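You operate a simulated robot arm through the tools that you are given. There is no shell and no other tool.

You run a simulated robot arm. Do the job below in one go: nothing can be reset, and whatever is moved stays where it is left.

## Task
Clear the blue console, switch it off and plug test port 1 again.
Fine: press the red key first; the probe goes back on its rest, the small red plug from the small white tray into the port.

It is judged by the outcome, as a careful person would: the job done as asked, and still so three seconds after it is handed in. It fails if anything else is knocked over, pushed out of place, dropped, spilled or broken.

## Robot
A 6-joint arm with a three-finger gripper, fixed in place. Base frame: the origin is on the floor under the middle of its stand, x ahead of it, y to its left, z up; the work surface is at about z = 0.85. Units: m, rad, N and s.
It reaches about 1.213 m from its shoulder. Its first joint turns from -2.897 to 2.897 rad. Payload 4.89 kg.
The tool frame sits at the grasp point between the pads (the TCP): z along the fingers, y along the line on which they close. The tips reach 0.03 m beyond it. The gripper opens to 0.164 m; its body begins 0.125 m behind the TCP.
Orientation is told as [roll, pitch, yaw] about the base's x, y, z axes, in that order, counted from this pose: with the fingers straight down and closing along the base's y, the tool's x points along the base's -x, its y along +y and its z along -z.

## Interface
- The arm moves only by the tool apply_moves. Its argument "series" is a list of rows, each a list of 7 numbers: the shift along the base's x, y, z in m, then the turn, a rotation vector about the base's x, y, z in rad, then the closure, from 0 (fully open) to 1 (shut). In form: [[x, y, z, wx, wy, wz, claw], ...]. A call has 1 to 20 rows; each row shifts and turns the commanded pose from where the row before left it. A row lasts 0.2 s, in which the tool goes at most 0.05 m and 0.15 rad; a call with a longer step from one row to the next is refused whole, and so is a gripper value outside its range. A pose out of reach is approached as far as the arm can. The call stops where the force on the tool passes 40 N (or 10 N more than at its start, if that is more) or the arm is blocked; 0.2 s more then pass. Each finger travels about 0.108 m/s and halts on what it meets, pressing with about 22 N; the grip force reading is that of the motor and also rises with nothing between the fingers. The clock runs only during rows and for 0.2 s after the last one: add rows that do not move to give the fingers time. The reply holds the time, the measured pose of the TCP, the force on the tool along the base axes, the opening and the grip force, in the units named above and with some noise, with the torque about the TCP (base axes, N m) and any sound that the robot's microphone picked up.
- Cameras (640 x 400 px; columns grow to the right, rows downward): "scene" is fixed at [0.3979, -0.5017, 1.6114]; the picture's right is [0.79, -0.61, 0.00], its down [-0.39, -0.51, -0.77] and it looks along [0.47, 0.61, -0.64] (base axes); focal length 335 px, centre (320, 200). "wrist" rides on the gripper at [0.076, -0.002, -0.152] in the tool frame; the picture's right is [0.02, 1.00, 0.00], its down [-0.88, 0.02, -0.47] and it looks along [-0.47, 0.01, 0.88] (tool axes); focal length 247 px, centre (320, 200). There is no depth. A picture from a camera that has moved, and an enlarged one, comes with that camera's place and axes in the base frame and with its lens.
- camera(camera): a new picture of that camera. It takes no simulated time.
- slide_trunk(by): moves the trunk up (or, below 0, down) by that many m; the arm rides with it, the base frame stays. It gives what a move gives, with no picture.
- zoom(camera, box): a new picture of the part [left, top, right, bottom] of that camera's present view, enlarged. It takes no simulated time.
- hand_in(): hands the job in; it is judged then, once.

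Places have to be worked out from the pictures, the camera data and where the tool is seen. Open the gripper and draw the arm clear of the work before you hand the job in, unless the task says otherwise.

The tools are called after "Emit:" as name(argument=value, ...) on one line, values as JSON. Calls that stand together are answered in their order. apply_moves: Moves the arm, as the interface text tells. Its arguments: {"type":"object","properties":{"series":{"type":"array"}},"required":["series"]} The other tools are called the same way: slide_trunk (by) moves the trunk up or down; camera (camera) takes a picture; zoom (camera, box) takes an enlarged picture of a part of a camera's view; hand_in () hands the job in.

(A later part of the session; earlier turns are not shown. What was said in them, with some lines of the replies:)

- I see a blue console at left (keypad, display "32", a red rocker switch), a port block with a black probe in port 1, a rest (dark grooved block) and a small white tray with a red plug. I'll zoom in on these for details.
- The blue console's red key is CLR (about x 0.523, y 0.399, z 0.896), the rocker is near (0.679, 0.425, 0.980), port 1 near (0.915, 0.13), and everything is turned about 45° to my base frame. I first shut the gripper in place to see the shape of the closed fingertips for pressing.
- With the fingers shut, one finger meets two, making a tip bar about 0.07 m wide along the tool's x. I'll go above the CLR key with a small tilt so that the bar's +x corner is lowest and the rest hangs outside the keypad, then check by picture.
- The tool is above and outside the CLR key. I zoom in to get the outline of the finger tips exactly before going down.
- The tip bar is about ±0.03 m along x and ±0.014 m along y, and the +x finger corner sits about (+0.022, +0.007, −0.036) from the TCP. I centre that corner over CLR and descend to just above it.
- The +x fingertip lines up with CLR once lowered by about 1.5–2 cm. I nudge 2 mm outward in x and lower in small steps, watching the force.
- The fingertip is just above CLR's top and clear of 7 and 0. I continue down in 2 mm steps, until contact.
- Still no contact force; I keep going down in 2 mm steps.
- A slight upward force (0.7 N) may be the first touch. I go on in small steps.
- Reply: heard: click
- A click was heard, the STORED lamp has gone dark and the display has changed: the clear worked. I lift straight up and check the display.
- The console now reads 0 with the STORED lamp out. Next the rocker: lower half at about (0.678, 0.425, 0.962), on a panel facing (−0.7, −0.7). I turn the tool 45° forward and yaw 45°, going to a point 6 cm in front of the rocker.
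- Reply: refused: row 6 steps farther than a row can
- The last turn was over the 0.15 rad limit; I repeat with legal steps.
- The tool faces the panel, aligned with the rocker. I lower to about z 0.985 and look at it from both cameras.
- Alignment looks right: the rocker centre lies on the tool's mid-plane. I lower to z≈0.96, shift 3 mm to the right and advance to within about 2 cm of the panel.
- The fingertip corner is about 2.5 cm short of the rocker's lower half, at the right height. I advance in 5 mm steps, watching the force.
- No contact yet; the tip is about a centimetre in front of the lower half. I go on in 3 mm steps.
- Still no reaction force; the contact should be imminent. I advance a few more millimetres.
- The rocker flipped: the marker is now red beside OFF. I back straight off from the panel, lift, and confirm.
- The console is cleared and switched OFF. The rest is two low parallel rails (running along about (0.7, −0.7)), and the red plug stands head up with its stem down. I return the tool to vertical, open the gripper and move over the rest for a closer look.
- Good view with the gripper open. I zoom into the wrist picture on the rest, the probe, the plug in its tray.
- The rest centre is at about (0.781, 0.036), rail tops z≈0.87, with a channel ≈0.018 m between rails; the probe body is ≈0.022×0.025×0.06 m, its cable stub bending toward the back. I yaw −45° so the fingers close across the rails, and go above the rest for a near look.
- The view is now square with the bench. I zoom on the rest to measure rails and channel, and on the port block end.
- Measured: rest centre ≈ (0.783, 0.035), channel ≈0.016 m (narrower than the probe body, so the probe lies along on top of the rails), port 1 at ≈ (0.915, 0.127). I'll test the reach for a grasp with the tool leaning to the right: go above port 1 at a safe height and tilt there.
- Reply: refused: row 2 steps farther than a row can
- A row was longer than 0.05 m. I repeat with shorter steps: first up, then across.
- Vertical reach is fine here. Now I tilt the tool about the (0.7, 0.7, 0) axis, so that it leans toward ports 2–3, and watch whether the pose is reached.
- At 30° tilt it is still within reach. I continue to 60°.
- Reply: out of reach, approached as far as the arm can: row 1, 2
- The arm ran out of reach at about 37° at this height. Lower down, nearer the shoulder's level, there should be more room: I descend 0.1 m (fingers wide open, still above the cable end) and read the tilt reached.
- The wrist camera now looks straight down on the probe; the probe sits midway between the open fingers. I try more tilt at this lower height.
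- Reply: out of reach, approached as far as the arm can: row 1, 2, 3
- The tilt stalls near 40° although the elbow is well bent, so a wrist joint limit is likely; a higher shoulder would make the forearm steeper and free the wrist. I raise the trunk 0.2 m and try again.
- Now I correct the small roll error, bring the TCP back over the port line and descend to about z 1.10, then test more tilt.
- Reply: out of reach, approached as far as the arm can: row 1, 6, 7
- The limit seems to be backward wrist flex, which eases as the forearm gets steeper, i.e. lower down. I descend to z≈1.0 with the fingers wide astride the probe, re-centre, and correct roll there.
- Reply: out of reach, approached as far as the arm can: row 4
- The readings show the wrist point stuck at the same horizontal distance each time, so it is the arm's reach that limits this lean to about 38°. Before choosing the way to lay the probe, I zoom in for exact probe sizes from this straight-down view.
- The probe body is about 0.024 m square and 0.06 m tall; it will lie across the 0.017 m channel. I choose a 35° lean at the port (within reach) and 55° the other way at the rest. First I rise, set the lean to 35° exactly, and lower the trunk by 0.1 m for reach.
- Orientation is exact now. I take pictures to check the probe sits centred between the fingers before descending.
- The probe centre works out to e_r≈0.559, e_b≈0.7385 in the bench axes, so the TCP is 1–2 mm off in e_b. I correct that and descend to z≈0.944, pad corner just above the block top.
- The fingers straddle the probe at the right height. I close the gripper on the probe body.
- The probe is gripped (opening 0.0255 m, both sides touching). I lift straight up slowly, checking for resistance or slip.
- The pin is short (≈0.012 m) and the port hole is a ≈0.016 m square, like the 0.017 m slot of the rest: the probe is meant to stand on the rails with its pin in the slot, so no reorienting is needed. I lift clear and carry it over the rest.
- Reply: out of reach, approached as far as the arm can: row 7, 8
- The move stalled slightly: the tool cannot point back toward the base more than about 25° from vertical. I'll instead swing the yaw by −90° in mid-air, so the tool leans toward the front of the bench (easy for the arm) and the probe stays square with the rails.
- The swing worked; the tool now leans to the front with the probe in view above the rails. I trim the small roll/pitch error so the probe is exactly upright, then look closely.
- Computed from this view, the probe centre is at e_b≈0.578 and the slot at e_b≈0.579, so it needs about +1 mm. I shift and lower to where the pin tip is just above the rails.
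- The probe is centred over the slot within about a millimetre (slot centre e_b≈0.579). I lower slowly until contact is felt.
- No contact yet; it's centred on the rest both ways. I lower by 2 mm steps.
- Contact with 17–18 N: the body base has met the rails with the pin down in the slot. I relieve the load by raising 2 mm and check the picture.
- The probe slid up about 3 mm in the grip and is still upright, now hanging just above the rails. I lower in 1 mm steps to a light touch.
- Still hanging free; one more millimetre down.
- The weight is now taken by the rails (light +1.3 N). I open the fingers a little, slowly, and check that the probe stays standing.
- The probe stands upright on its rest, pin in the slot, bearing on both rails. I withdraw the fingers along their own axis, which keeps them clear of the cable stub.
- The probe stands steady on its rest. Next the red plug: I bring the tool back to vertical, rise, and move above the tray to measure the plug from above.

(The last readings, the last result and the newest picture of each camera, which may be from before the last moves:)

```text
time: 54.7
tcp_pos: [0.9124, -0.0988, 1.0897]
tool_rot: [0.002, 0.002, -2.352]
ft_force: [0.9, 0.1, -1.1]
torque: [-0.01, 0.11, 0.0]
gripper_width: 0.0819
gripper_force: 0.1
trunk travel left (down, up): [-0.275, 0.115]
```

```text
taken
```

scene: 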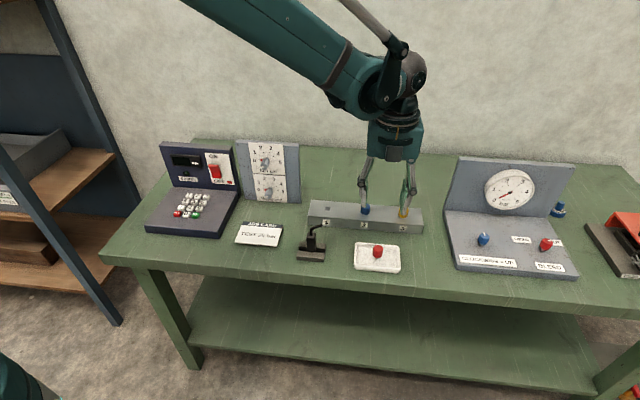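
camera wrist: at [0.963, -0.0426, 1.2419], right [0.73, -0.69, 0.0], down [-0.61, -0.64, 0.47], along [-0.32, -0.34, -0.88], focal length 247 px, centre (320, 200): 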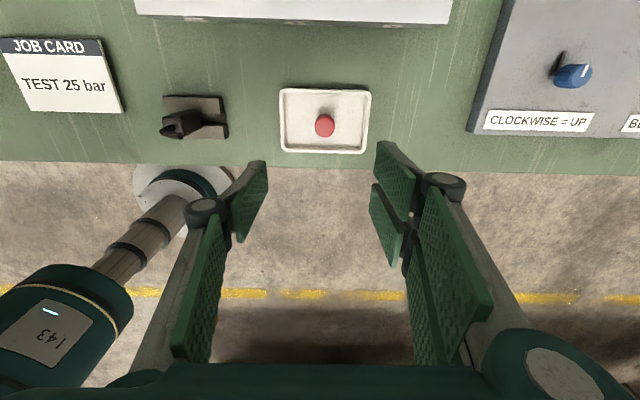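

The tool is vertical near the tray. I zoom on the standing probe and on the plug from both cameras.

Emit:
zoom(camera="scene", box=[280, 210, 410, 280])

Emit:
zoom(camera="wrist", box=[270, 75, 380, 165])

Emit:
zoom(camera="scene", box=[345, 230, 410, 280])

```text
4.92 times, centred on (345, 245) of scene
camera zoom: at [0.3979, -0.5017, 1.6114], right [0.79, -0.61, 0.0], down [-0.39, -0.51, -0.77], along [0.47, 0.61, -0.64], focal length 1650 px, centre (197, -22)
```

zoom: 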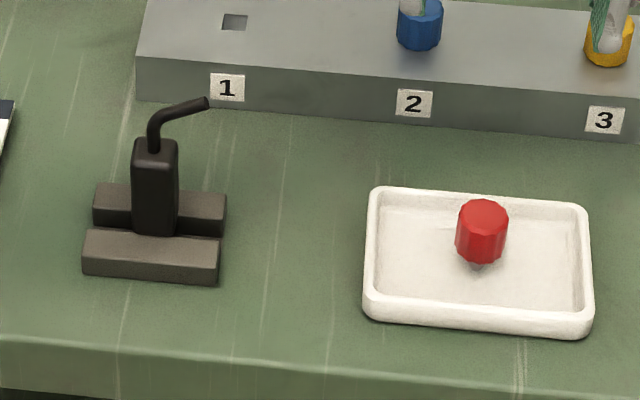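

```text
4.44 times, centred on (325, 120) of wrist
camera zoom: at [0.963, -0.0426, 1.2419], right [0.73, -0.69, 0.0], down [-0.61, -0.64, 0.47], along [-0.32, -0.34, -0.88], focal length 1098 px, centre (298, 556)
```

zoom: 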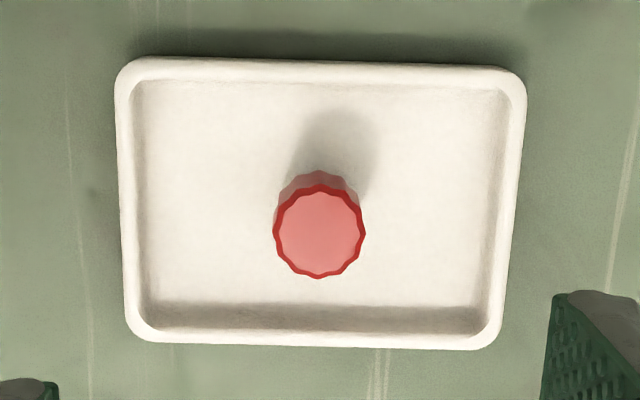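

```text
8.00 times, centred on (378, 255) of scene
camera zoom: at [0.3979, -0.5017, 1.6114], right [0.79, -0.61, 0.0], down [-0.39, -0.51, -0.77], along [0.47, 0.61, -0.64], focal length 2682 px, centre (-140, -240)
```

zoom: 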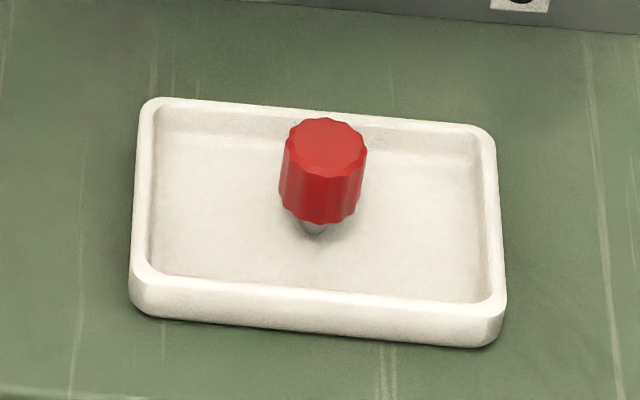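

The probe is standing well on the rest. The plug's head top is at about (0.918, −0.098, 0.901), Ø≈0.028, upright. I align over it and descend, stopping a bit above the grip height to check.

Emit:
apply_moves(series=[[0.006, 0.0002, -0.03, 0, 0, 0, 0.5], [0, 0, -0.04, 0, 0, 0, 0.5], [0, 0, -0.04, 0, 0, 0, 0.5], [0, 0, -0.03, 0, 0, 0, 0.5], [0, 0, 0, 0, 0, 0, 0.5]])

Emit:
zoom(camera="wrist", box=[230, 90, 420, 250])

Emit:
zoom(camera="scene", box=[335, 200, 425, 280])

```text
time: 55.9
tcp_pos: [0.917, -0.0964, 0.9503]
tool_rot: [0.001, 0.002, -2.351]
ft_force: [0.2, 0.4, 0.1]
torque: [0.03, 0.04, 0.02]
gripper_width: 0.082
gripper_force: 0.1
trunk travel left (down, up): [-0.275, 0.115]
```

```text
2.50 times, centred on (325, 170) of wrist
camera zoom: at [0.9692, -0.0419, 1.1018], right [0.73, -0.69, 0.0], down [-0.61, -0.64, 0.47], along [-0.32, -0.34, -0.88], focal length 617 px, centre (308, 275)
```

zoom: 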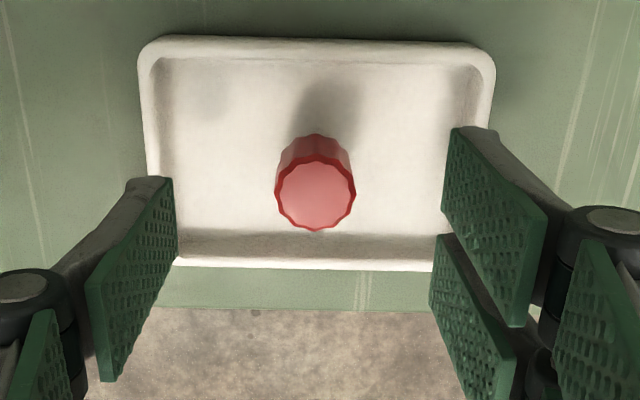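

```text
5.00 times, centred on (380, 240) of scene
camera zoom: at [0.3979, -0.5017, 1.6114], right [0.79, -0.61, 0.0], down [-0.39, -0.51, -0.77], along [0.47, 0.61, -0.64], focal length 1676 px, centre (20, 0)
```

zoom: 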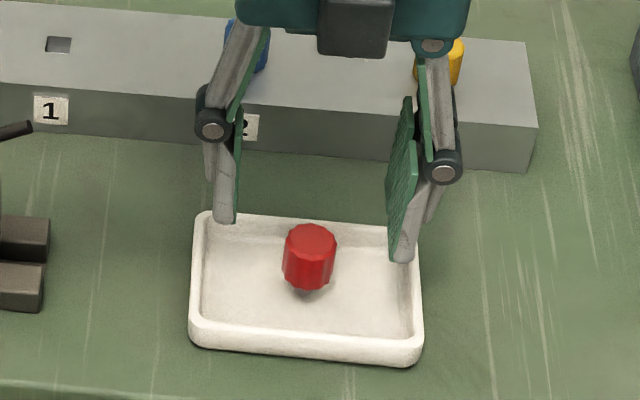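

The plug is centred within 2 mm; I shift +2 mm along the bench axis and go down to z≈0.905, so the tips end just above the head's lower edge.

Emit:
apply_moves(series=[[0.0014, -0.0014, -0.015, 0, 0, 0, 0.5], [0, 0, -0.015, 0, 0, 0, 0.5], [0, 0, -0.015, 0, 0, 0, 0.5], [0, 0, 0, 0, 0, 0, 0.5]])

Emit:
zoom(camera="scene", box=[345, 210, 415, 280])

Emit:
zoom(camera="wrist", box=[230, 90, 420, 250])

```text
time: 56.9
tcp_pos: [0.9189, -0.0981, 0.9047]
tool_rot: [0.002, 0.001, -2.349]
ft_force: [-0.3, 0.2, -0.6]
torque: [0.02, 0.04, 0.03]
gripper_width: 0.0821
gripper_force: 0.1
trunk travel left (down, up): [-0.275, 0.115]
```

```text
5.71 times, centred on (380, 245) of scene
camera zoom: at [0.3979, -0.5017, 1.6114], right [0.79, -0.61, 0.0], down [-0.39, -0.51, -0.77], along [0.47, 0.61, -0.64], focal length 1916 px, centre (-23, -57)
```

zoom: 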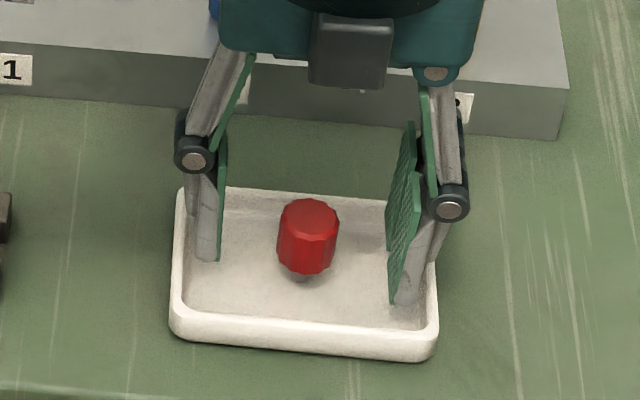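

```text
2.50 times, centred on (325, 170) of wrist
camera zoom: at [0.9702, -0.0432, 1.057], right [0.73, -0.69, 0.0], down [-0.61, -0.64, 0.47], along [-0.32, -0.34, -0.88], focal length 617 px, centre (308, 275)
```

zoom: 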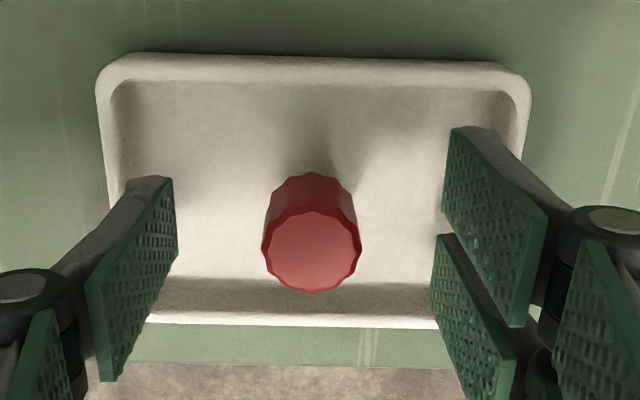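

The plug is exactly midway between the pads. I close on the head.

Emit:
apply_moves(series=[[0, 0, 0, 0, 0, 0, 0.7], [0, 0, 0, 0, 0, 0, 0.85], [0, 0, 0, 0, 0, 0, 1], [0, 0, 0, 0, 0, 0, 1], [0, 0, 0, 0, 0, 0, 1]])

Emit:
zoom(camera="scene", box=[345, 210, 415, 280])

Emit:
zoom(camera="wrist", box=[230, 90, 420, 250])

```text
time: 58.1
tcp_pos: [0.9174, -0.0982, 0.9056]
tool_rot: [0.002, 0.002, -2.352]
ft_force: [0.0, 0.4, 0.1]
torque: [-0.03, -0.01, -0.02]
gripper_width: 0.0253
gripper_force: 22.3
trunk travel left (down, up): [-0.275, 0.115]
```

```text
5.71 times, centred on (380, 245) of scene
camera zoom: at [0.3979, -0.5017, 1.6114], right [0.79, -0.61, 0.0], down [-0.39, -0.51, -0.77], along [0.47, 0.61, -0.64], focal length 1916 px, centre (-23, -57)
```

zoom: 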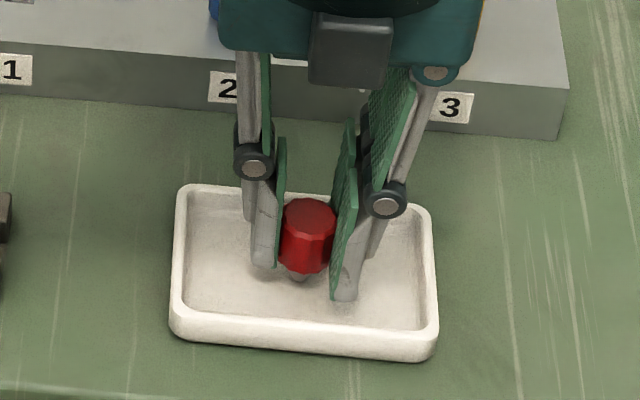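

```text
2.50 times, centred on (325, 170) of wrist
camera zoom: at [0.9699, -0.0432, 1.0574], right [0.73, -0.69, 0.0], down [-0.61, -0.64, 0.47], along [-0.32, -0.34, -0.88], focal length 617 px, centre (308, 275)
```

zoom: 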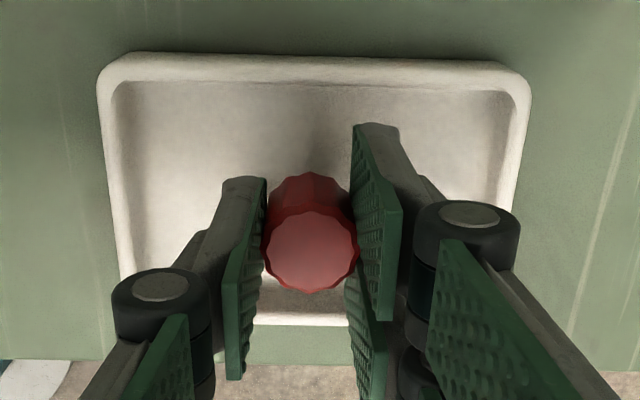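

The plug head is gripped (opening 0.0253 m). I lift it straight up and look at its stem.

Emit:
apply_moves(series=[[0, 0, 0.01, 0, 0, 0, 1], [0, 0, 0.03, 0, 0, 0, 1], [0, 0, 0.04, 0, 0, 0, 1], [0, 0, 0.03, 0, 0, 0, 1], [0, 0, 0, 0, 0, 0, 1]])

Emit:
zoom(camera="scene", box=[345, 170, 425, 260])

Emit:
zoom(camera="wrist", box=[230, 90, 420, 250])

```text
time: 59.3
tcp_pos: [0.9174, -0.0986, 1.0147]
tool_rot: [0.002, 0.003, -2.35]
ft_force: [-0.9, 0.3, -0.1]
torque: [-0.03, -0.11, -0.01]
gripper_width: 0.0253
gripper_force: 21.9
trunk travel left (down, up): [-0.275, 0.115]
```

```text
4.44 times, centred on (385, 215) of scene
camera zoom: at [0.3979, -0.5017, 1.6114], right [0.79, -0.61, 0.0], down [-0.39, -0.51, -0.77], along [0.47, 0.61, -0.64], focal length 1490 px, centre (31, 133)
```

zoom: 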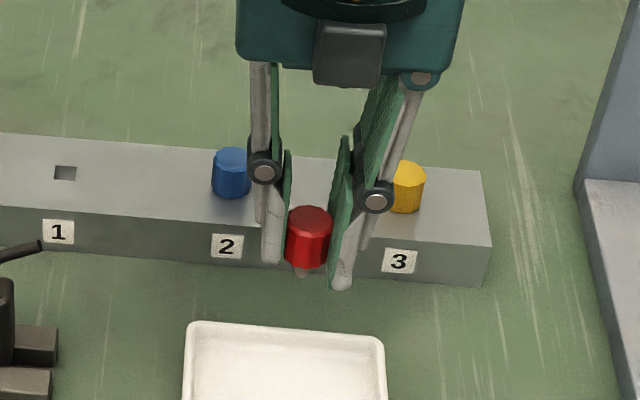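

```text
2.50 times, centred on (325, 170) of wrist
camera zoom: at [0.9692, -0.0437, 1.1678], right [0.73, -0.69, 0.0], down [-0.61, -0.64, 0.47], along [-0.32, -0.34, -0.88], focal length 617 px, centre (308, 275)
```

zoom: 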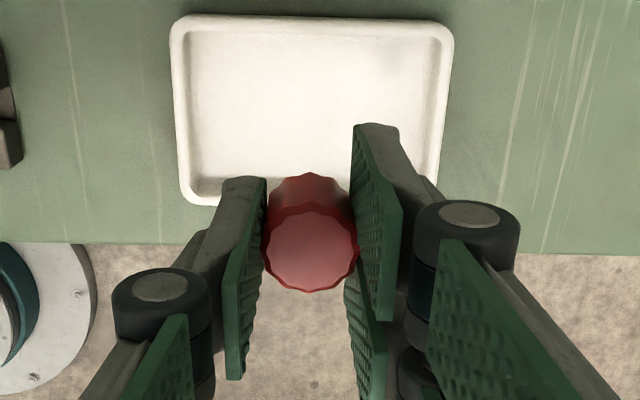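

The plug came out cleanly, upright in the fingers. I raise slightly and carry it over to port 1 at a safe height.

Emit:
apply_moves(series=[[0, 0.01, 0.02, 0, 0, 0, 1], [0, 0.035, 0, 0, 0, 0, 1], [0, 0.04, 0, 0, 0, 0, 1], [0, 0.04, 0, 0, 0, 0, 1], [0, 0.04, 0, 0, 0, 0, 1], [0, 0.035, 0, 0, 0, 0, 1], [0.001, 0.025, 0, 0, 0, 0, 1], [0, 0, 0, 0, 0, 0, 1]])

Emit:
camera(camera="wrist")

Emit:
zoom(camera="scene", box=[290, 130, 390, 240])

```text
time: 61.1
tcp_pos: [0.9188, 0.127, 1.0353]
tool_rot: [0.001, 0.001, -2.351]
ft_force: [-0.4, 1.0, -1.3]
torque: [-0.1, 0.02, -0.01]
gripper_width: 0.0255
gripper_force: 22.4
trunk travel left (down, up): [-0.275, 0.115]
```

```text
taken
camera wrist: at [0.9711, 0.182, 1.1873], right [0.73, -0.69, 0.0], down [-0.61, -0.64, 0.47], along [-0.32, -0.34, -0.88], focal length 247 px, centre (320, 200)
```

wrist: 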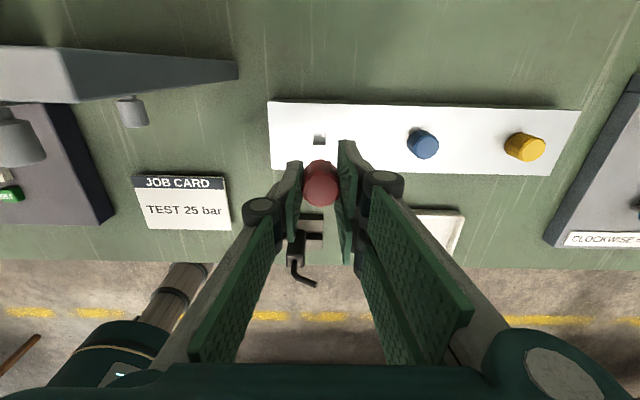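

```text
3.64 times, centred on (340, 185) of scene
camera zoom: at [0.3979, -0.5017, 1.6114], right [0.79, -0.61, 0.0], down [-0.39, -0.51, -0.77], along [0.47, 0.61, -0.64], focal length 1219 px, centre (247, 254)
```

zoom: 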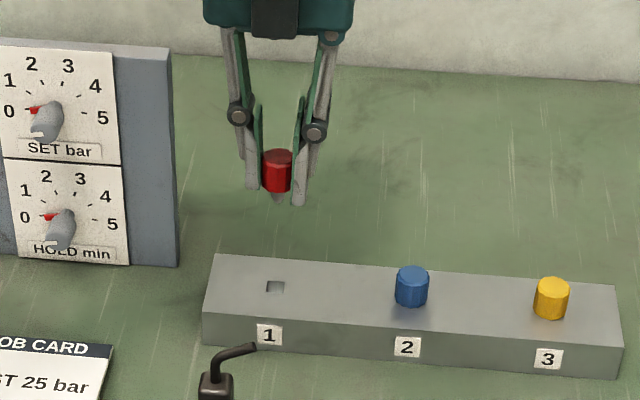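

The hole is visible just beyond the held plug in the wrist view. I zoom in to measure the offset between plug and hole.

Emit:
zoom(camera="wrist", box=[270, 95, 370, 225])

Emit:
zoom(camera="scene", box=[325, 160, 385, 230])

Emit:
zoom(camera="wrist", box=[300, 120, 345, 160])

```text
3.08 times, centred on (320, 160) of wrist
camera zoom: at [0.9711, 0.182, 1.1873], right [0.73, -0.69, 0.0], down [-0.61, -0.64, 0.47], along [-0.32, -0.34, -0.88], focal length 760 px, centre (320, 323)
```

zoom: 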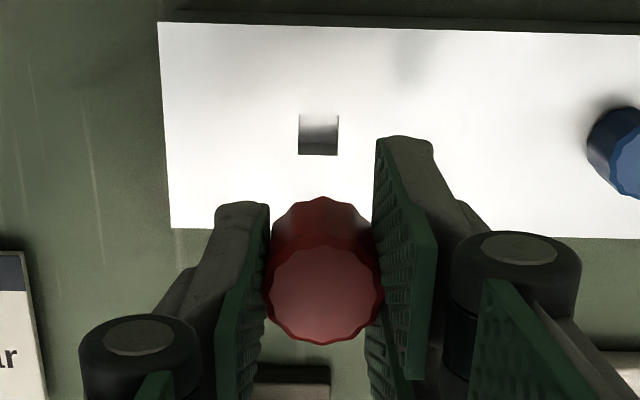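

```text
5.71 times, centred on (355, 195) of scene
camera zoom: at [0.3979, -0.5017, 1.6114], right [0.79, -0.61, 0.0], down [-0.39, -0.51, -0.77], along [0.47, 0.61, -0.64], focal length 1916 px, centre (120, 229)
```

zoom: 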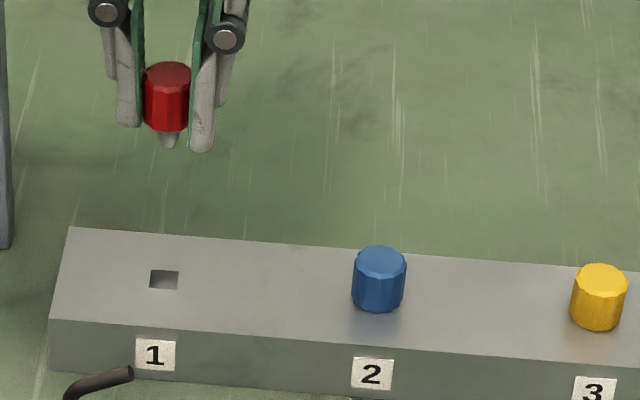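

```text
10.00 times, centred on (322, 140) of wrist
camera zoom: at [0.9711, 0.182, 1.1873], right [0.73, -0.69, 0.0], down [-0.61, -0.64, 0.47], along [-0.32, -0.34, -0.88], focal length 2470 px, centre (295, 800)
```

zoom: 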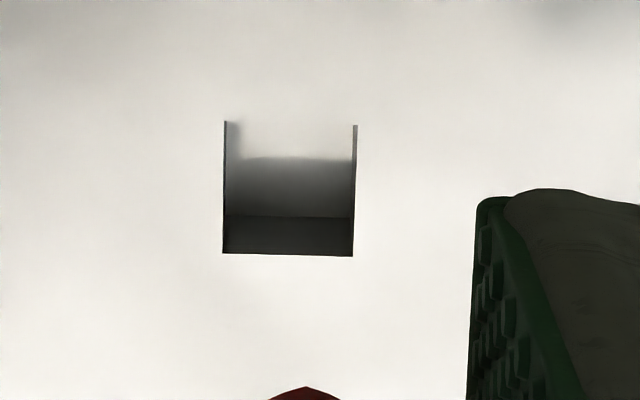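

From the wrist view the 0.016 m hole lies about +1 mm (e_b) and −1.5 mm (e_r) from the plug's axis. I apply that and lower until the stem tip is just above the block, then compare the two in the scene picture.

Emit:
apply_moves(series=[[-0.0004, 0.0018, -0.03, 0, 0, 0, 1], [0, 0, -0.03, 0, 0, 0, 1], [0, 0, -0.02, 0, 0, 0, 1], [0, 0, 0, 0, 0, 0, 1]])

Emit:
zoom(camera="scene", box=[320, 180, 365, 220])

Emit:
zoom(camera="wrist", box=[270, 95, 370, 225])

```text
time: 62.1
tcp_pos: [0.9191, 0.1291, 0.9549]
tool_rot: [0.001, 0.002, -2.352]
ft_force: [1.3, 0.2, 0.0]
torque: [0.02, 0.09, 0.0]
gripper_width: 0.0253
gripper_force: 22.4
trunk travel left (down, up): [-0.275, 0.115]
```

```text
10.00 times, centred on (342, 200) of scene
camera zoom: at [0.3979, -0.5017, 1.6114], right [0.79, -0.61, 0.0], down [-0.39, -0.51, -0.77], along [0.47, 0.61, -0.64], focal length 3353 px, centre (95, 200)
```

zoom: 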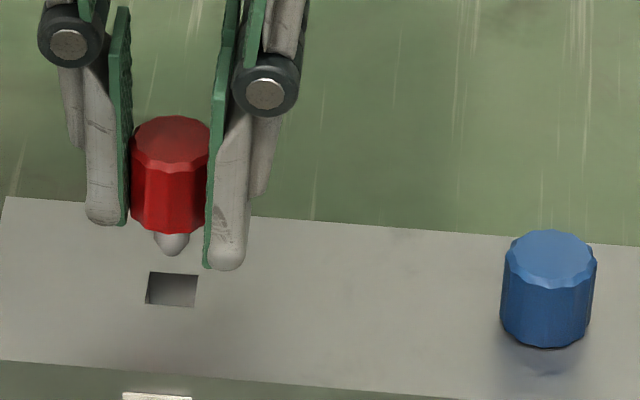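

```text
3.08 times, centred on (320, 160) of wrist
camera zoom: at [0.9711, 0.1837, 1.1066], right [0.73, -0.69, 0.0], down [-0.61, -0.64, 0.47], along [-0.32, -0.34, -0.88], focal length 760 px, centre (320, 323)
```

zoom: 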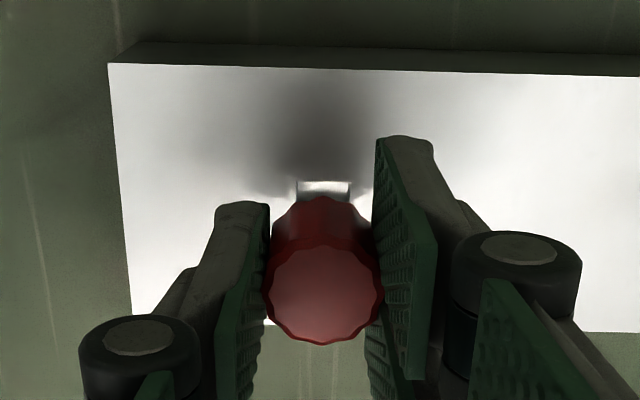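

Both views agree: stem and hole are aligned within about half a millimetre, with the tip ≈15 mm above the block. I lower gently and watch the force.

Emit:
apply_moves(series=[[0, 0, -0.006, 0, 0, 0, 1], [0, 0, -0.005, 0, 0, 0, 1], [0, 0, 0, 0, 0, 0, 1]])

Emit:
zoom(camera="scene", box=[320, 180, 365, 220])

```text
time: 62.9
tcp_pos: [0.9189, 0.1285, 0.9439]
tool_rot: [0.001, 0.002, -2.351]
ft_force: [0.2, 0.5, 0.2]
torque: [0.02, 0.03, 0.01]
gripper_width: 0.0254
gripper_force: 22.6
trunk travel left (down, up): [-0.275, 0.115]
```

```text
10.00 times, centred on (342, 200) of scene
camera zoom: at [0.3979, -0.5017, 1.6114], right [0.79, -0.61, 0.0], down [-0.39, -0.51, -0.77], along [0.47, 0.61, -0.64], focal length 3353 px, centre (95, 200)
```

zoom: 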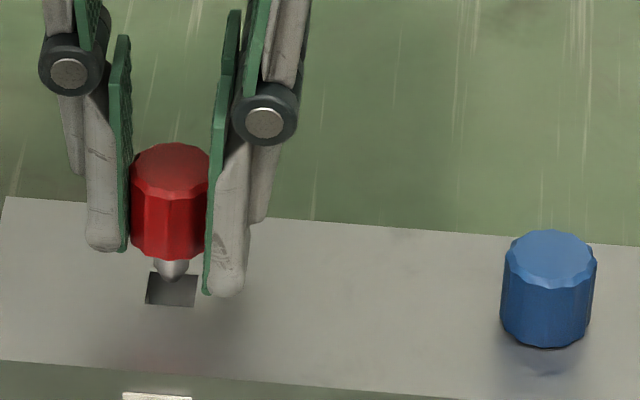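

The stem tip is over the hole and should enter it within a few millimetres. I continue in small steps.

Emit:
apply_moves(series=[[0, 0, -0.003, 0, 0, 0, 1], [0, 0, -0.003, 0, 0, 0, 1], [0, 0, 0, 0, 0, 0, 1]])

Emit:
zoom(camera="scene", box=[320, 180, 365, 220])

```text
time: 63.7
tcp_pos: [0.918, 0.1286, 0.9381]
tool_rot: [0.0, 0.001, -2.351]
ft_force: [0.4, 0.5, -0.1]
torque: [-0.03, 0.02, -0.02]
gripper_width: 0.0253
gripper_force: 22.2
trunk travel left (down, up): [-0.275, 0.115]
```

```text
10.00 times, centred on (342, 200) of scene
camera zoom: at [0.3979, -0.5017, 1.6114], right [0.79, -0.61, 0.0], down [-0.39, -0.51, -0.77], along [0.47, 0.61, -0.64], focal length 3353 px, centre (95, 200)
```

zoom: 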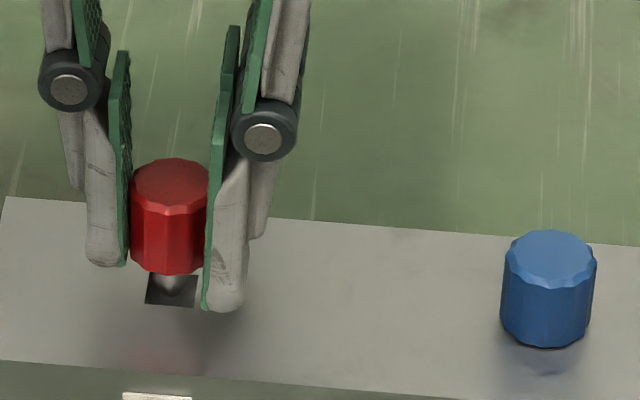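

No contact; the stem tip is in the middle of the hole opening. I keep lowering.

Emit:
apply_moves(series=[[0, 0, -0.003, 0, 0, 0, 1], [0, 0, -0.002, 0, 0, 0, 1], [0, 0, 0, 0, 0, 0, 1]])

Emit:
zoom(camera="scene", box=[320, 180, 365, 220])

```text
time: 64.5
tcp_pos: [0.9187, 0.1275, 0.9321]
tool_rot: [0.0, 0.002, -2.351]
ft_force: [0.9, -1.1, -0.4]
torque: [0.0, 0.02, 0.01]
gripper_width: 0.0253
gripper_force: 21.8
trunk travel left (down, up): [-0.275, 0.115]
```

```text
10.00 times, centred on (342, 200) of scene
camera zoom: at [0.3979, -0.5017, 1.6114], right [0.79, -0.61, 0.0], down [-0.39, -0.51, -0.77], along [0.47, 0.61, -0.64], focal length 3353 px, centre (95, 200)
```

zoom: 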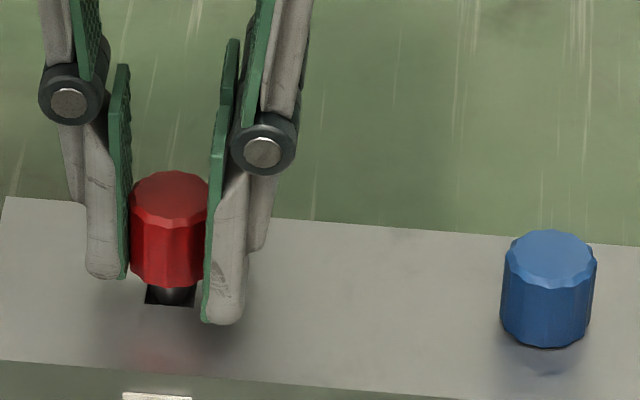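

The stem is going into the hole freely. I lower further in 2 mm steps until the head seats.

Emit:
apply_moves(series=[[0, 0, -0.002, 0, 0, 0, 1], [0, 0, -0.002, 0, 0, 0, 1]])

Emit:
zoom(camera="scene", box=[320, 180, 365, 220])

```text
time: 65.1
tcp_pos: [0.9191, 0.1291, 0.9289]
tool_rot: [0.002, 0.003, -2.351]
ft_force: [0.5, 0.3, -0.5]
torque: [-0.03, 0.03, 0.02]
gripper_width: 0.0257
gripper_force: 22.0
trunk travel left (down, up): [-0.275, 0.115]
```

```text
10.00 times, centred on (342, 200) of scene
camera zoom: at [0.3979, -0.5017, 1.6114], right [0.79, -0.61, 0.0], down [-0.39, -0.51, -0.77], along [0.47, 0.61, -0.64], focal length 3353 px, centre (95, 200)
```

zoom: 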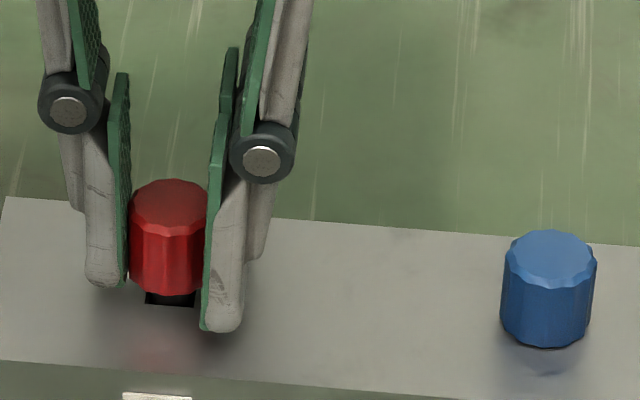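

About 9 mm remain before the head meets the block, by the picture. I go on in small steps.

Emit:
apply_moves(series=[[0, 0, -0.002, 0, 0, 0, 1], [0, 0, -0.002, 0, 0, 0, 1], [0, 0, -0.001, 0, 0, 0, 1]])

Emit:
zoom(camera="scene", box=[320, 180, 365, 220])

```text
time: 65.9
tcp_pos: [0.9186, 0.1283, 0.9252]
tool_rot: [0.003, 0.004, -2.352]
ft_force: [0.3, 0.2, 0.5]
torque: [-0.01, 0.02, -0.01]
gripper_width: 0.0255
gripper_force: 21.7
trunk travel left (down, up): [-0.275, 0.115]
```

```text
10.00 times, centred on (342, 200) of scene
camera zoom: at [0.3979, -0.5017, 1.6114], right [0.79, -0.61, 0.0], down [-0.39, -0.51, -0.77], along [0.47, 0.61, -0.64], focal length 3353 px, centre (95, 200)
```

zoom: 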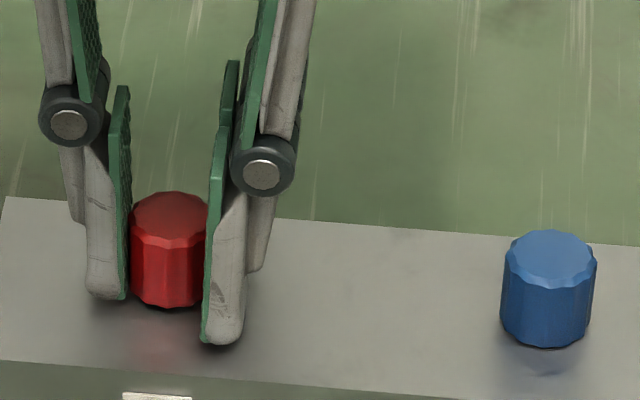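

About 4 mm left. I continue in 1 mm steps and watch for contact.

Emit:
apply_moves(series=[[0, 0, -0.001, 0, 0, 0, 1], [0, 0, -0.001, 0, 0, 0, 1]])

Emit:
apply_moves(series=[[0, 0, -0.001, 0, 0, 0, 1], [0, 0, 0, 0, 0, 0, 1]])

Emit:
zoom(camera="scene", box=[320, 180, 365, 220])

```text
time: 66.5
tcp_pos: [0.9184, 0.128, 0.923]
tool_rot: [0.001, 0.002, -2.352]
ft_force: [1.1, 0.8, 0.1]
torque: [0.03, -0.02, 0.03]
gripper_width: 0.0254
gripper_force: 21.9
trunk travel left (down, up): [-0.275, 0.115]
```

```text
time: 67.1
tcp_pos: [0.9177, 0.1277, 0.9219]
tool_rot: [0.003, 0.004, -2.351]
ft_force: [1.3, 0.3, 6.2]
torque: [0.06, 0.01, -0.02]
gripper_width: 0.0256
gripper_force: 21.9
trunk travel left (down, up): [-0.275, 0.115]
```

```text
10.00 times, centred on (342, 200) of scene
camera zoom: at [0.3979, -0.5017, 1.6114], right [0.79, -0.61, 0.0], down [-0.39, -0.51, -0.77], along [0.47, 0.61, -0.64], focal length 3353 px, centre (95, 200)
```

zoom: 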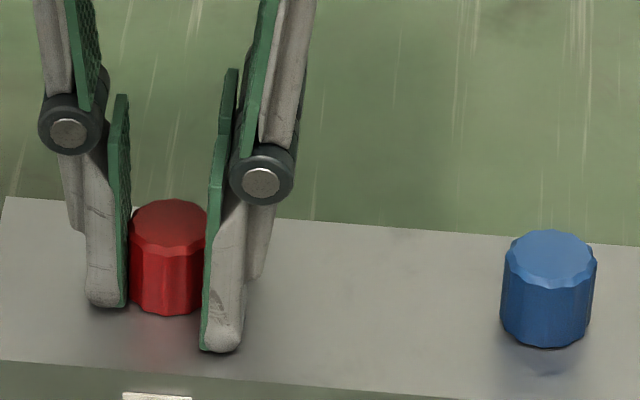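

Contact begins (6 N). Comparing with the blue plug, roughly a millimetre may remain; I press slightly further.

Emit:
apply_moves(series=[[0, 0, -0.001, 0, 0, 0, 1], [0, 0, 0, 0, 0, 0, 1]])

Emit:
zoom(camera="scene", box=[320, 180, 365, 220])

```text
time: 67.7
tcp_pos: [0.9187, 0.1289, 0.9215]
tool_rot: [0.002, 0.001, -2.351]
ft_force: [5.4, 1.3, 18.9]
torque: [0.02, -0.17, -0.02]
gripper_width: 0.0254
gripper_force: 21.5
trunk travel left (down, up): [-0.275, 0.115]
```

```text
10.00 times, centred on (342, 200) of scene
camera zoom: at [0.3979, -0.5017, 1.6114], right [0.79, -0.61, 0.0], down [-0.39, -0.51, -0.77], along [0.47, 0.61, -0.64], focal length 3353 px, centre (95, 200)
```

zoom: 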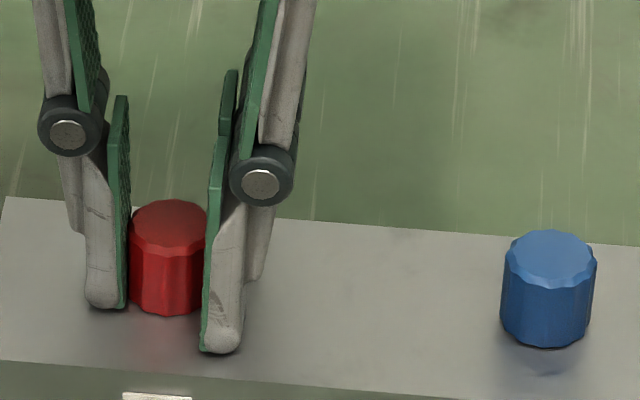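

Firm resistance at 19 N with no further travel: the head is seated on the block. I relieve the load and open the fingers slowly.

Emit:
apply_moves(series=[[0, 0, 0.001, 0, 0, 0, 1], [0, 0, 0, 0, 0, 0, 0.82], [0, 0, 0, 0, 0, 0, 0.76], [0, 0, 0, 0, 0, 0, 0.7], [0, 0, 0, 0, 0, 0, 0.65], [0, 0, 0, 0, 0, 0, 0.65]])

Emit:
zoom(camera="scene", box=[320, 180, 365, 220])

Emit:
zoom(camera="wrist", box=[250, 95, 390, 245])

```text
time: 69.1
tcp_pos: [0.9183, 0.1292, 0.9199]
tool_rot: [0.0, 0.003, -2.353]
ft_force: [-0.2, 0.2, -0.9]
torque: [0.0, -0.03, -0.02]
gripper_width: 0.0572
gripper_force: 0.1
trunk travel left (down, up): [-0.275, 0.115]
```

```text
10.00 times, centred on (342, 200) of scene
camera zoom: at [0.3979, -0.5017, 1.6114], right [0.79, -0.61, 0.0], down [-0.39, -0.51, -0.77], along [0.47, 0.61, -0.64], focal length 3353 px, centre (95, 200)
```

zoom: 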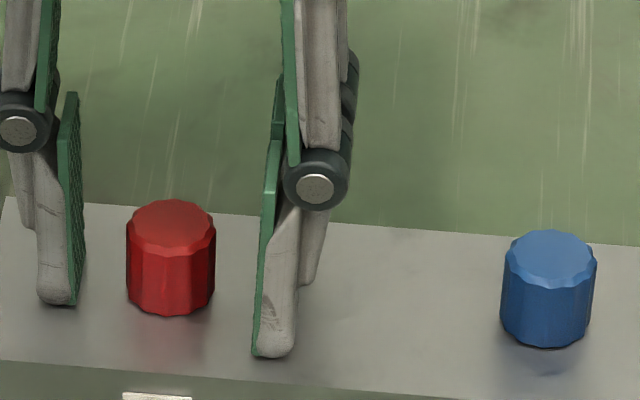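

```text
2.67 times, centred on (320, 170) of wrist
camera zoom: at [0.9707, 0.183, 1.0728], right [0.73, -0.69, 0.0], down [-0.61, -0.64, 0.47], along [-0.32, -0.34, -0.88], focal length 659 px, centre (320, 280)
```

zoom: 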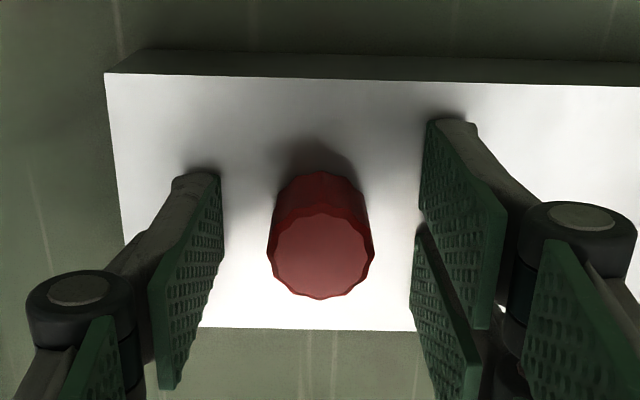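

The red plug's lower rim is exactly in line with the blue plug's: it is fully seated. I rise straight up and draw the arm clear of the bench.

Emit:
apply_moves(series=[[0, 0, 0.01, 0, 0, 0, 0.65], [0, 0, 0.025, 0, 0, 0, 0.6], [0, 0, 0.04, 0, 0, 0, 0.5], [0, 0, 0.045, 0, 0, 0, 0.3], [0, 0, 0.045, 0, 0, 0, 0.1], [0, 0, 0.045, 0, 0, 0, 0], [-0.03, -0.01, 0.035, 0, 0, 0, 0], [-0.045, -0.01, 0.01, 0, 0, 0, 0], [-0.045, -0.01, 0, 0, 0, 0, 0], [-0.045, -0.01, 0, 0, 0, 0, 0], [-0.045, -0.01, 0, 0, 0, 0, 0], [-0.045, -0.01, 0, 0, 0, 0, 0], [-0.045, 0, 0, 0, 0, 0, 0], [0, 0, 0, 0, 0, 0, 0]])

Emit:
camera(camera="scene")

Emit:
camera(camera="wrist")

```text
time: 72.1
tcp_pos: [0.6172, 0.0694, 1.1763]
tool_rot: [0.001, 0.001, -2.351]
ft_force: [-1.4, 0.9, 0.3]
torque: [0.02, -0.23, -0.01]
gripper_width: 0.1642
gripper_force: 0.1
trunk travel left (down, up): [-0.275, 0.115]
```

```text
taken
```

scene: 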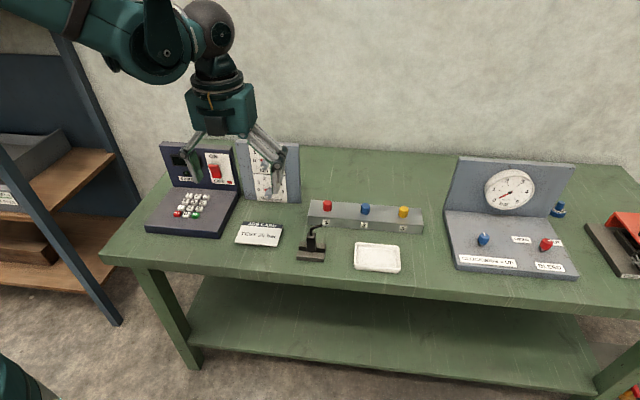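

```text
taken
camera wrist: at [0.6688, 0.1235, 1.3292], right [0.73, -0.69, 0.0], down [-0.61, -0.64, 0.47], along [-0.32, -0.34, -0.88], focal length 247 px, centre (320, 200)
```

wrist: 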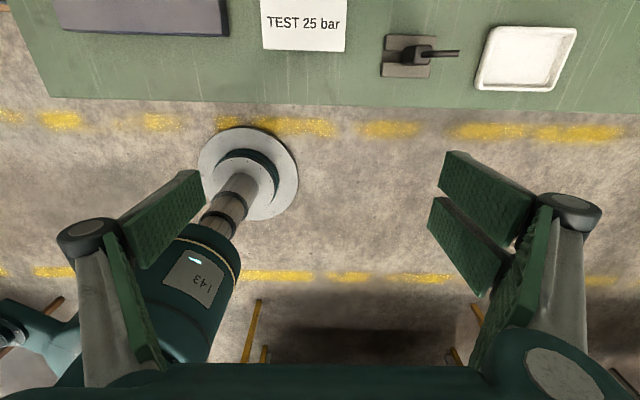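

The arm is clear with the gripper open. I check the final state of console, port block and probe with enlarged pictures.

Emit:
zoom(camera="scene", box=[280, 190, 430, 280])

Emit:
zoom(camera="scene", box=[140, 130, 300, 245])

Emit:
zoom(camera="scene", box=[290, 215, 340, 270])

```text
4.27 times, centred on (355, 235) of scene
camera zoom: at [0.3979, -0.5017, 1.6114], right [0.79, -0.61, 0.0], down [-0.39, -0.51, -0.77], along [0.47, 0.61, -0.64], focal length 1430 px, centre (171, 51)
```

zoom: 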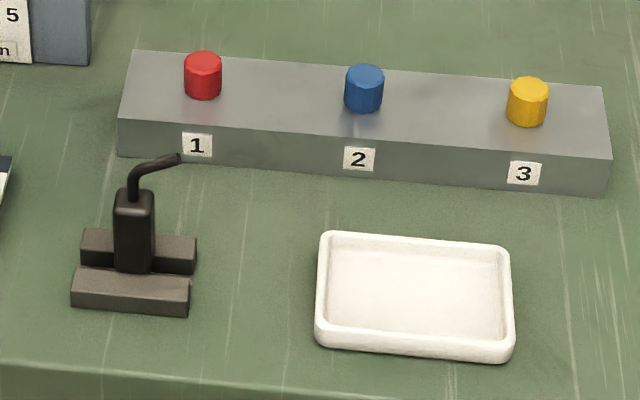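

```text
3.48 times, centred on (220, 188) of scene
camera zoom: at [0.3979, -0.5017, 1.6114], right [0.79, -0.61, 0.0], down [-0.39, -0.51, -0.77], along [0.47, 0.61, -0.64], focal length 1166 px, centre (668, 244)
```

zoom: 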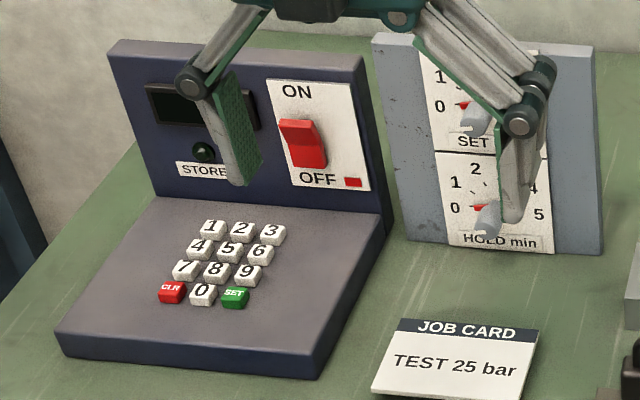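

```text
7.27 times, centred on (315, 242) of scene
camera zoom: at [0.3979, -0.5017, 1.6114], right [0.79, -0.61, 0.0], down [-0.39, -0.51, -0.77], along [0.47, 0.61, -0.64], focal length 2438 px, centre (356, -109)
```

zoom: 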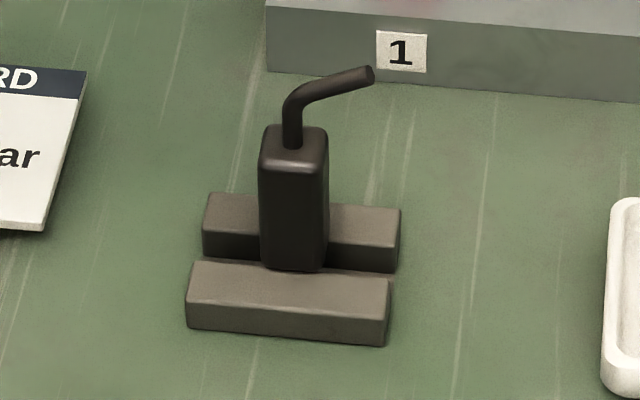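

Console dark and OFF, plug in port 1 level with its neighbours, tray empty. I want a closer check on how the probe's base bears on the two rails.

Emit:
zoom(camera="scene", box=[302, 235, 326, 262])

Emit:
zoom(camera="wrist", box=[370, 20, 470, 95])

```text
14.81 times, centred on (314, 248) of scene
camera zoom: at [0.3979, -0.5017, 1.6114], right [0.79, -0.61, 0.0], down [-0.39, -0.51, -0.77], along [0.47, 0.61, -0.64], focal length 4967 px, centre (409, -518)
```

zoom: 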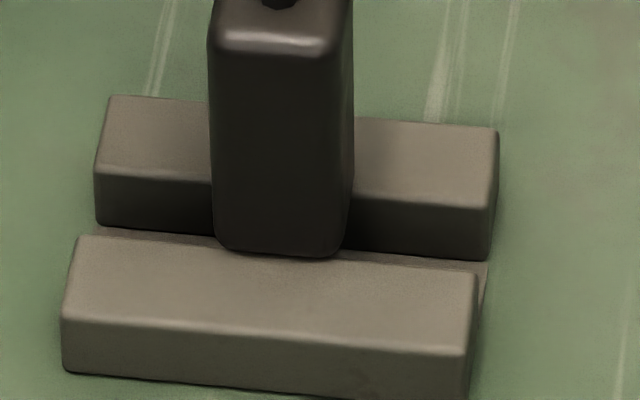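

```text
5.33 times, centred on (420, 58) of wrist
camera zoom: at [0.6688, 0.1235, 1.3292], right [0.73, -0.69, 0.0], down [-0.61, -0.64, 0.47], along [-0.32, -0.34, -0.88], focal length 1317 px, centre (-213, 960)
```

zoom: 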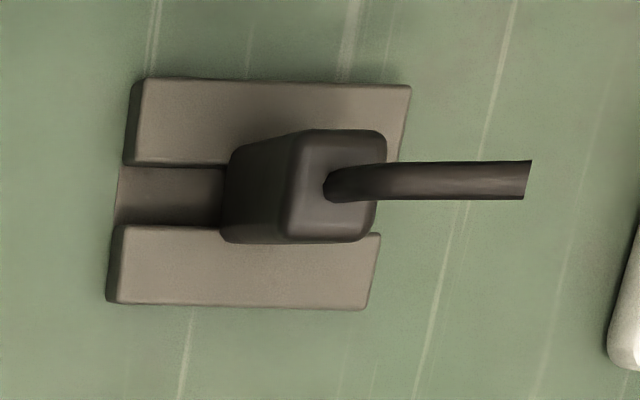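

The probe stands upright, bearing about 3 mm on each rail with its pin in the slot, unchanged since release. I draw the arm a bit further back and up before handing in.

Emit:
apply_moves(series=[[-0.03, 0, 0.03, 0, 0, 0, 0], [-0.03, 0, 0.03, 0, 0, 0, 0], [-0.03, 0, 0.03, 0, 0, 0, 0], [-0.03, 0, 0.02, 0, 0, 0, 0], [0, 0, 0, 0, 0, 0, 0], [0, 0, 0, 0, 0, 0, 0]])

Emit:
camera(camera="scene")

Emit:
zoom(camera="scene", box=[140, 130, 420, 280])

```text
time: 73.5
tcp_pos: [0.499, 0.0682, 1.285]
tool_rot: [0.002, 0.001, -2.351]
ft_force: [-0.3, -0.1, -0.1]
torque: [-0.02, -0.06, 0.01]
gripper_width: 0.1639
gripper_force: 0.1
trunk travel left (down, up): [-0.275, 0.115]
```

```text
taken
```

scene: 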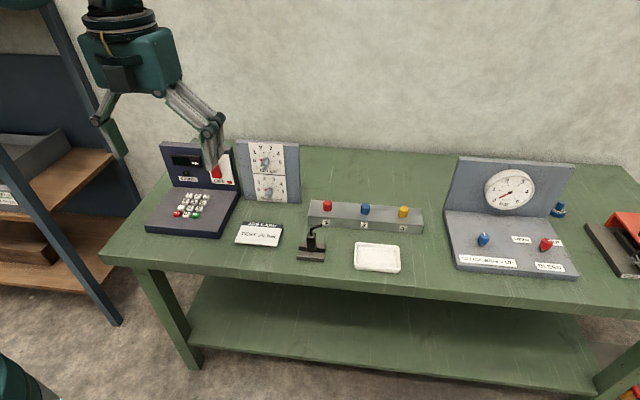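

```text
2.29 times, centred on (280, 205) of scene
camera zoom: at [0.3979, -0.5017, 1.6114], right [0.79, -0.61, 0.0], down [-0.39, -0.51, -0.77], along [0.47, 0.61, -0.64], focal length 766 px, centre (411, 189)
```

zoom: 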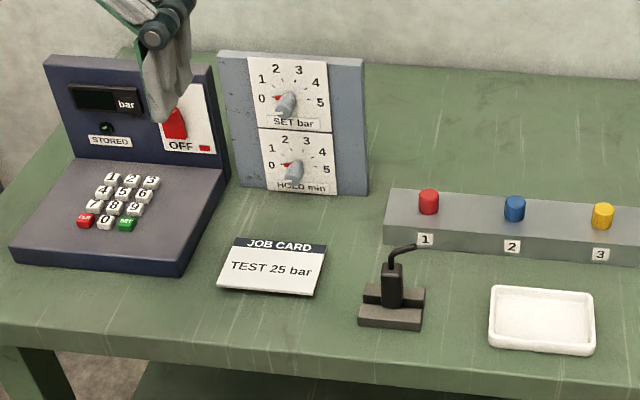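

Everything is in its final state: console cleared and off (display dark, red OFF marker), red plug seated in port 1, probe on its rest, tray empty, nothing else moved, gripper open and clear. I hand the job in.

Emit:
hand_in()

```text
The job is handed in.
```

The job is done and handed in. I don't have the judge's result.

- **Console cleared:** I pressed the red CLR key first. It clicked, the display dropped from 32 to 0 and the STORED lamp went out.
- **Console off:** I pressed the rocker to OFF. The display is dark and the red marker shows beside OFF.
- **Probe on its rest:** I took it out of port 1. It stands upright on the two rails of the rest with its pin down in the slot, bearing about 3 mm on each rail.
- **Test port 1 plugged:** I moved the red plug from the white tray into the port. It went in until it met firm resistance and sits level with the blue plug.

The task didn't say how the probe should sit on its rest. I stood it up rather than laying it down because the slot is nearly the same width as the port hole. It has stayed put since I let go of it.

In the last pictures nothing else on the bench looked moved or knocked over. The gripper is open and the arm is drawn back from the bench.
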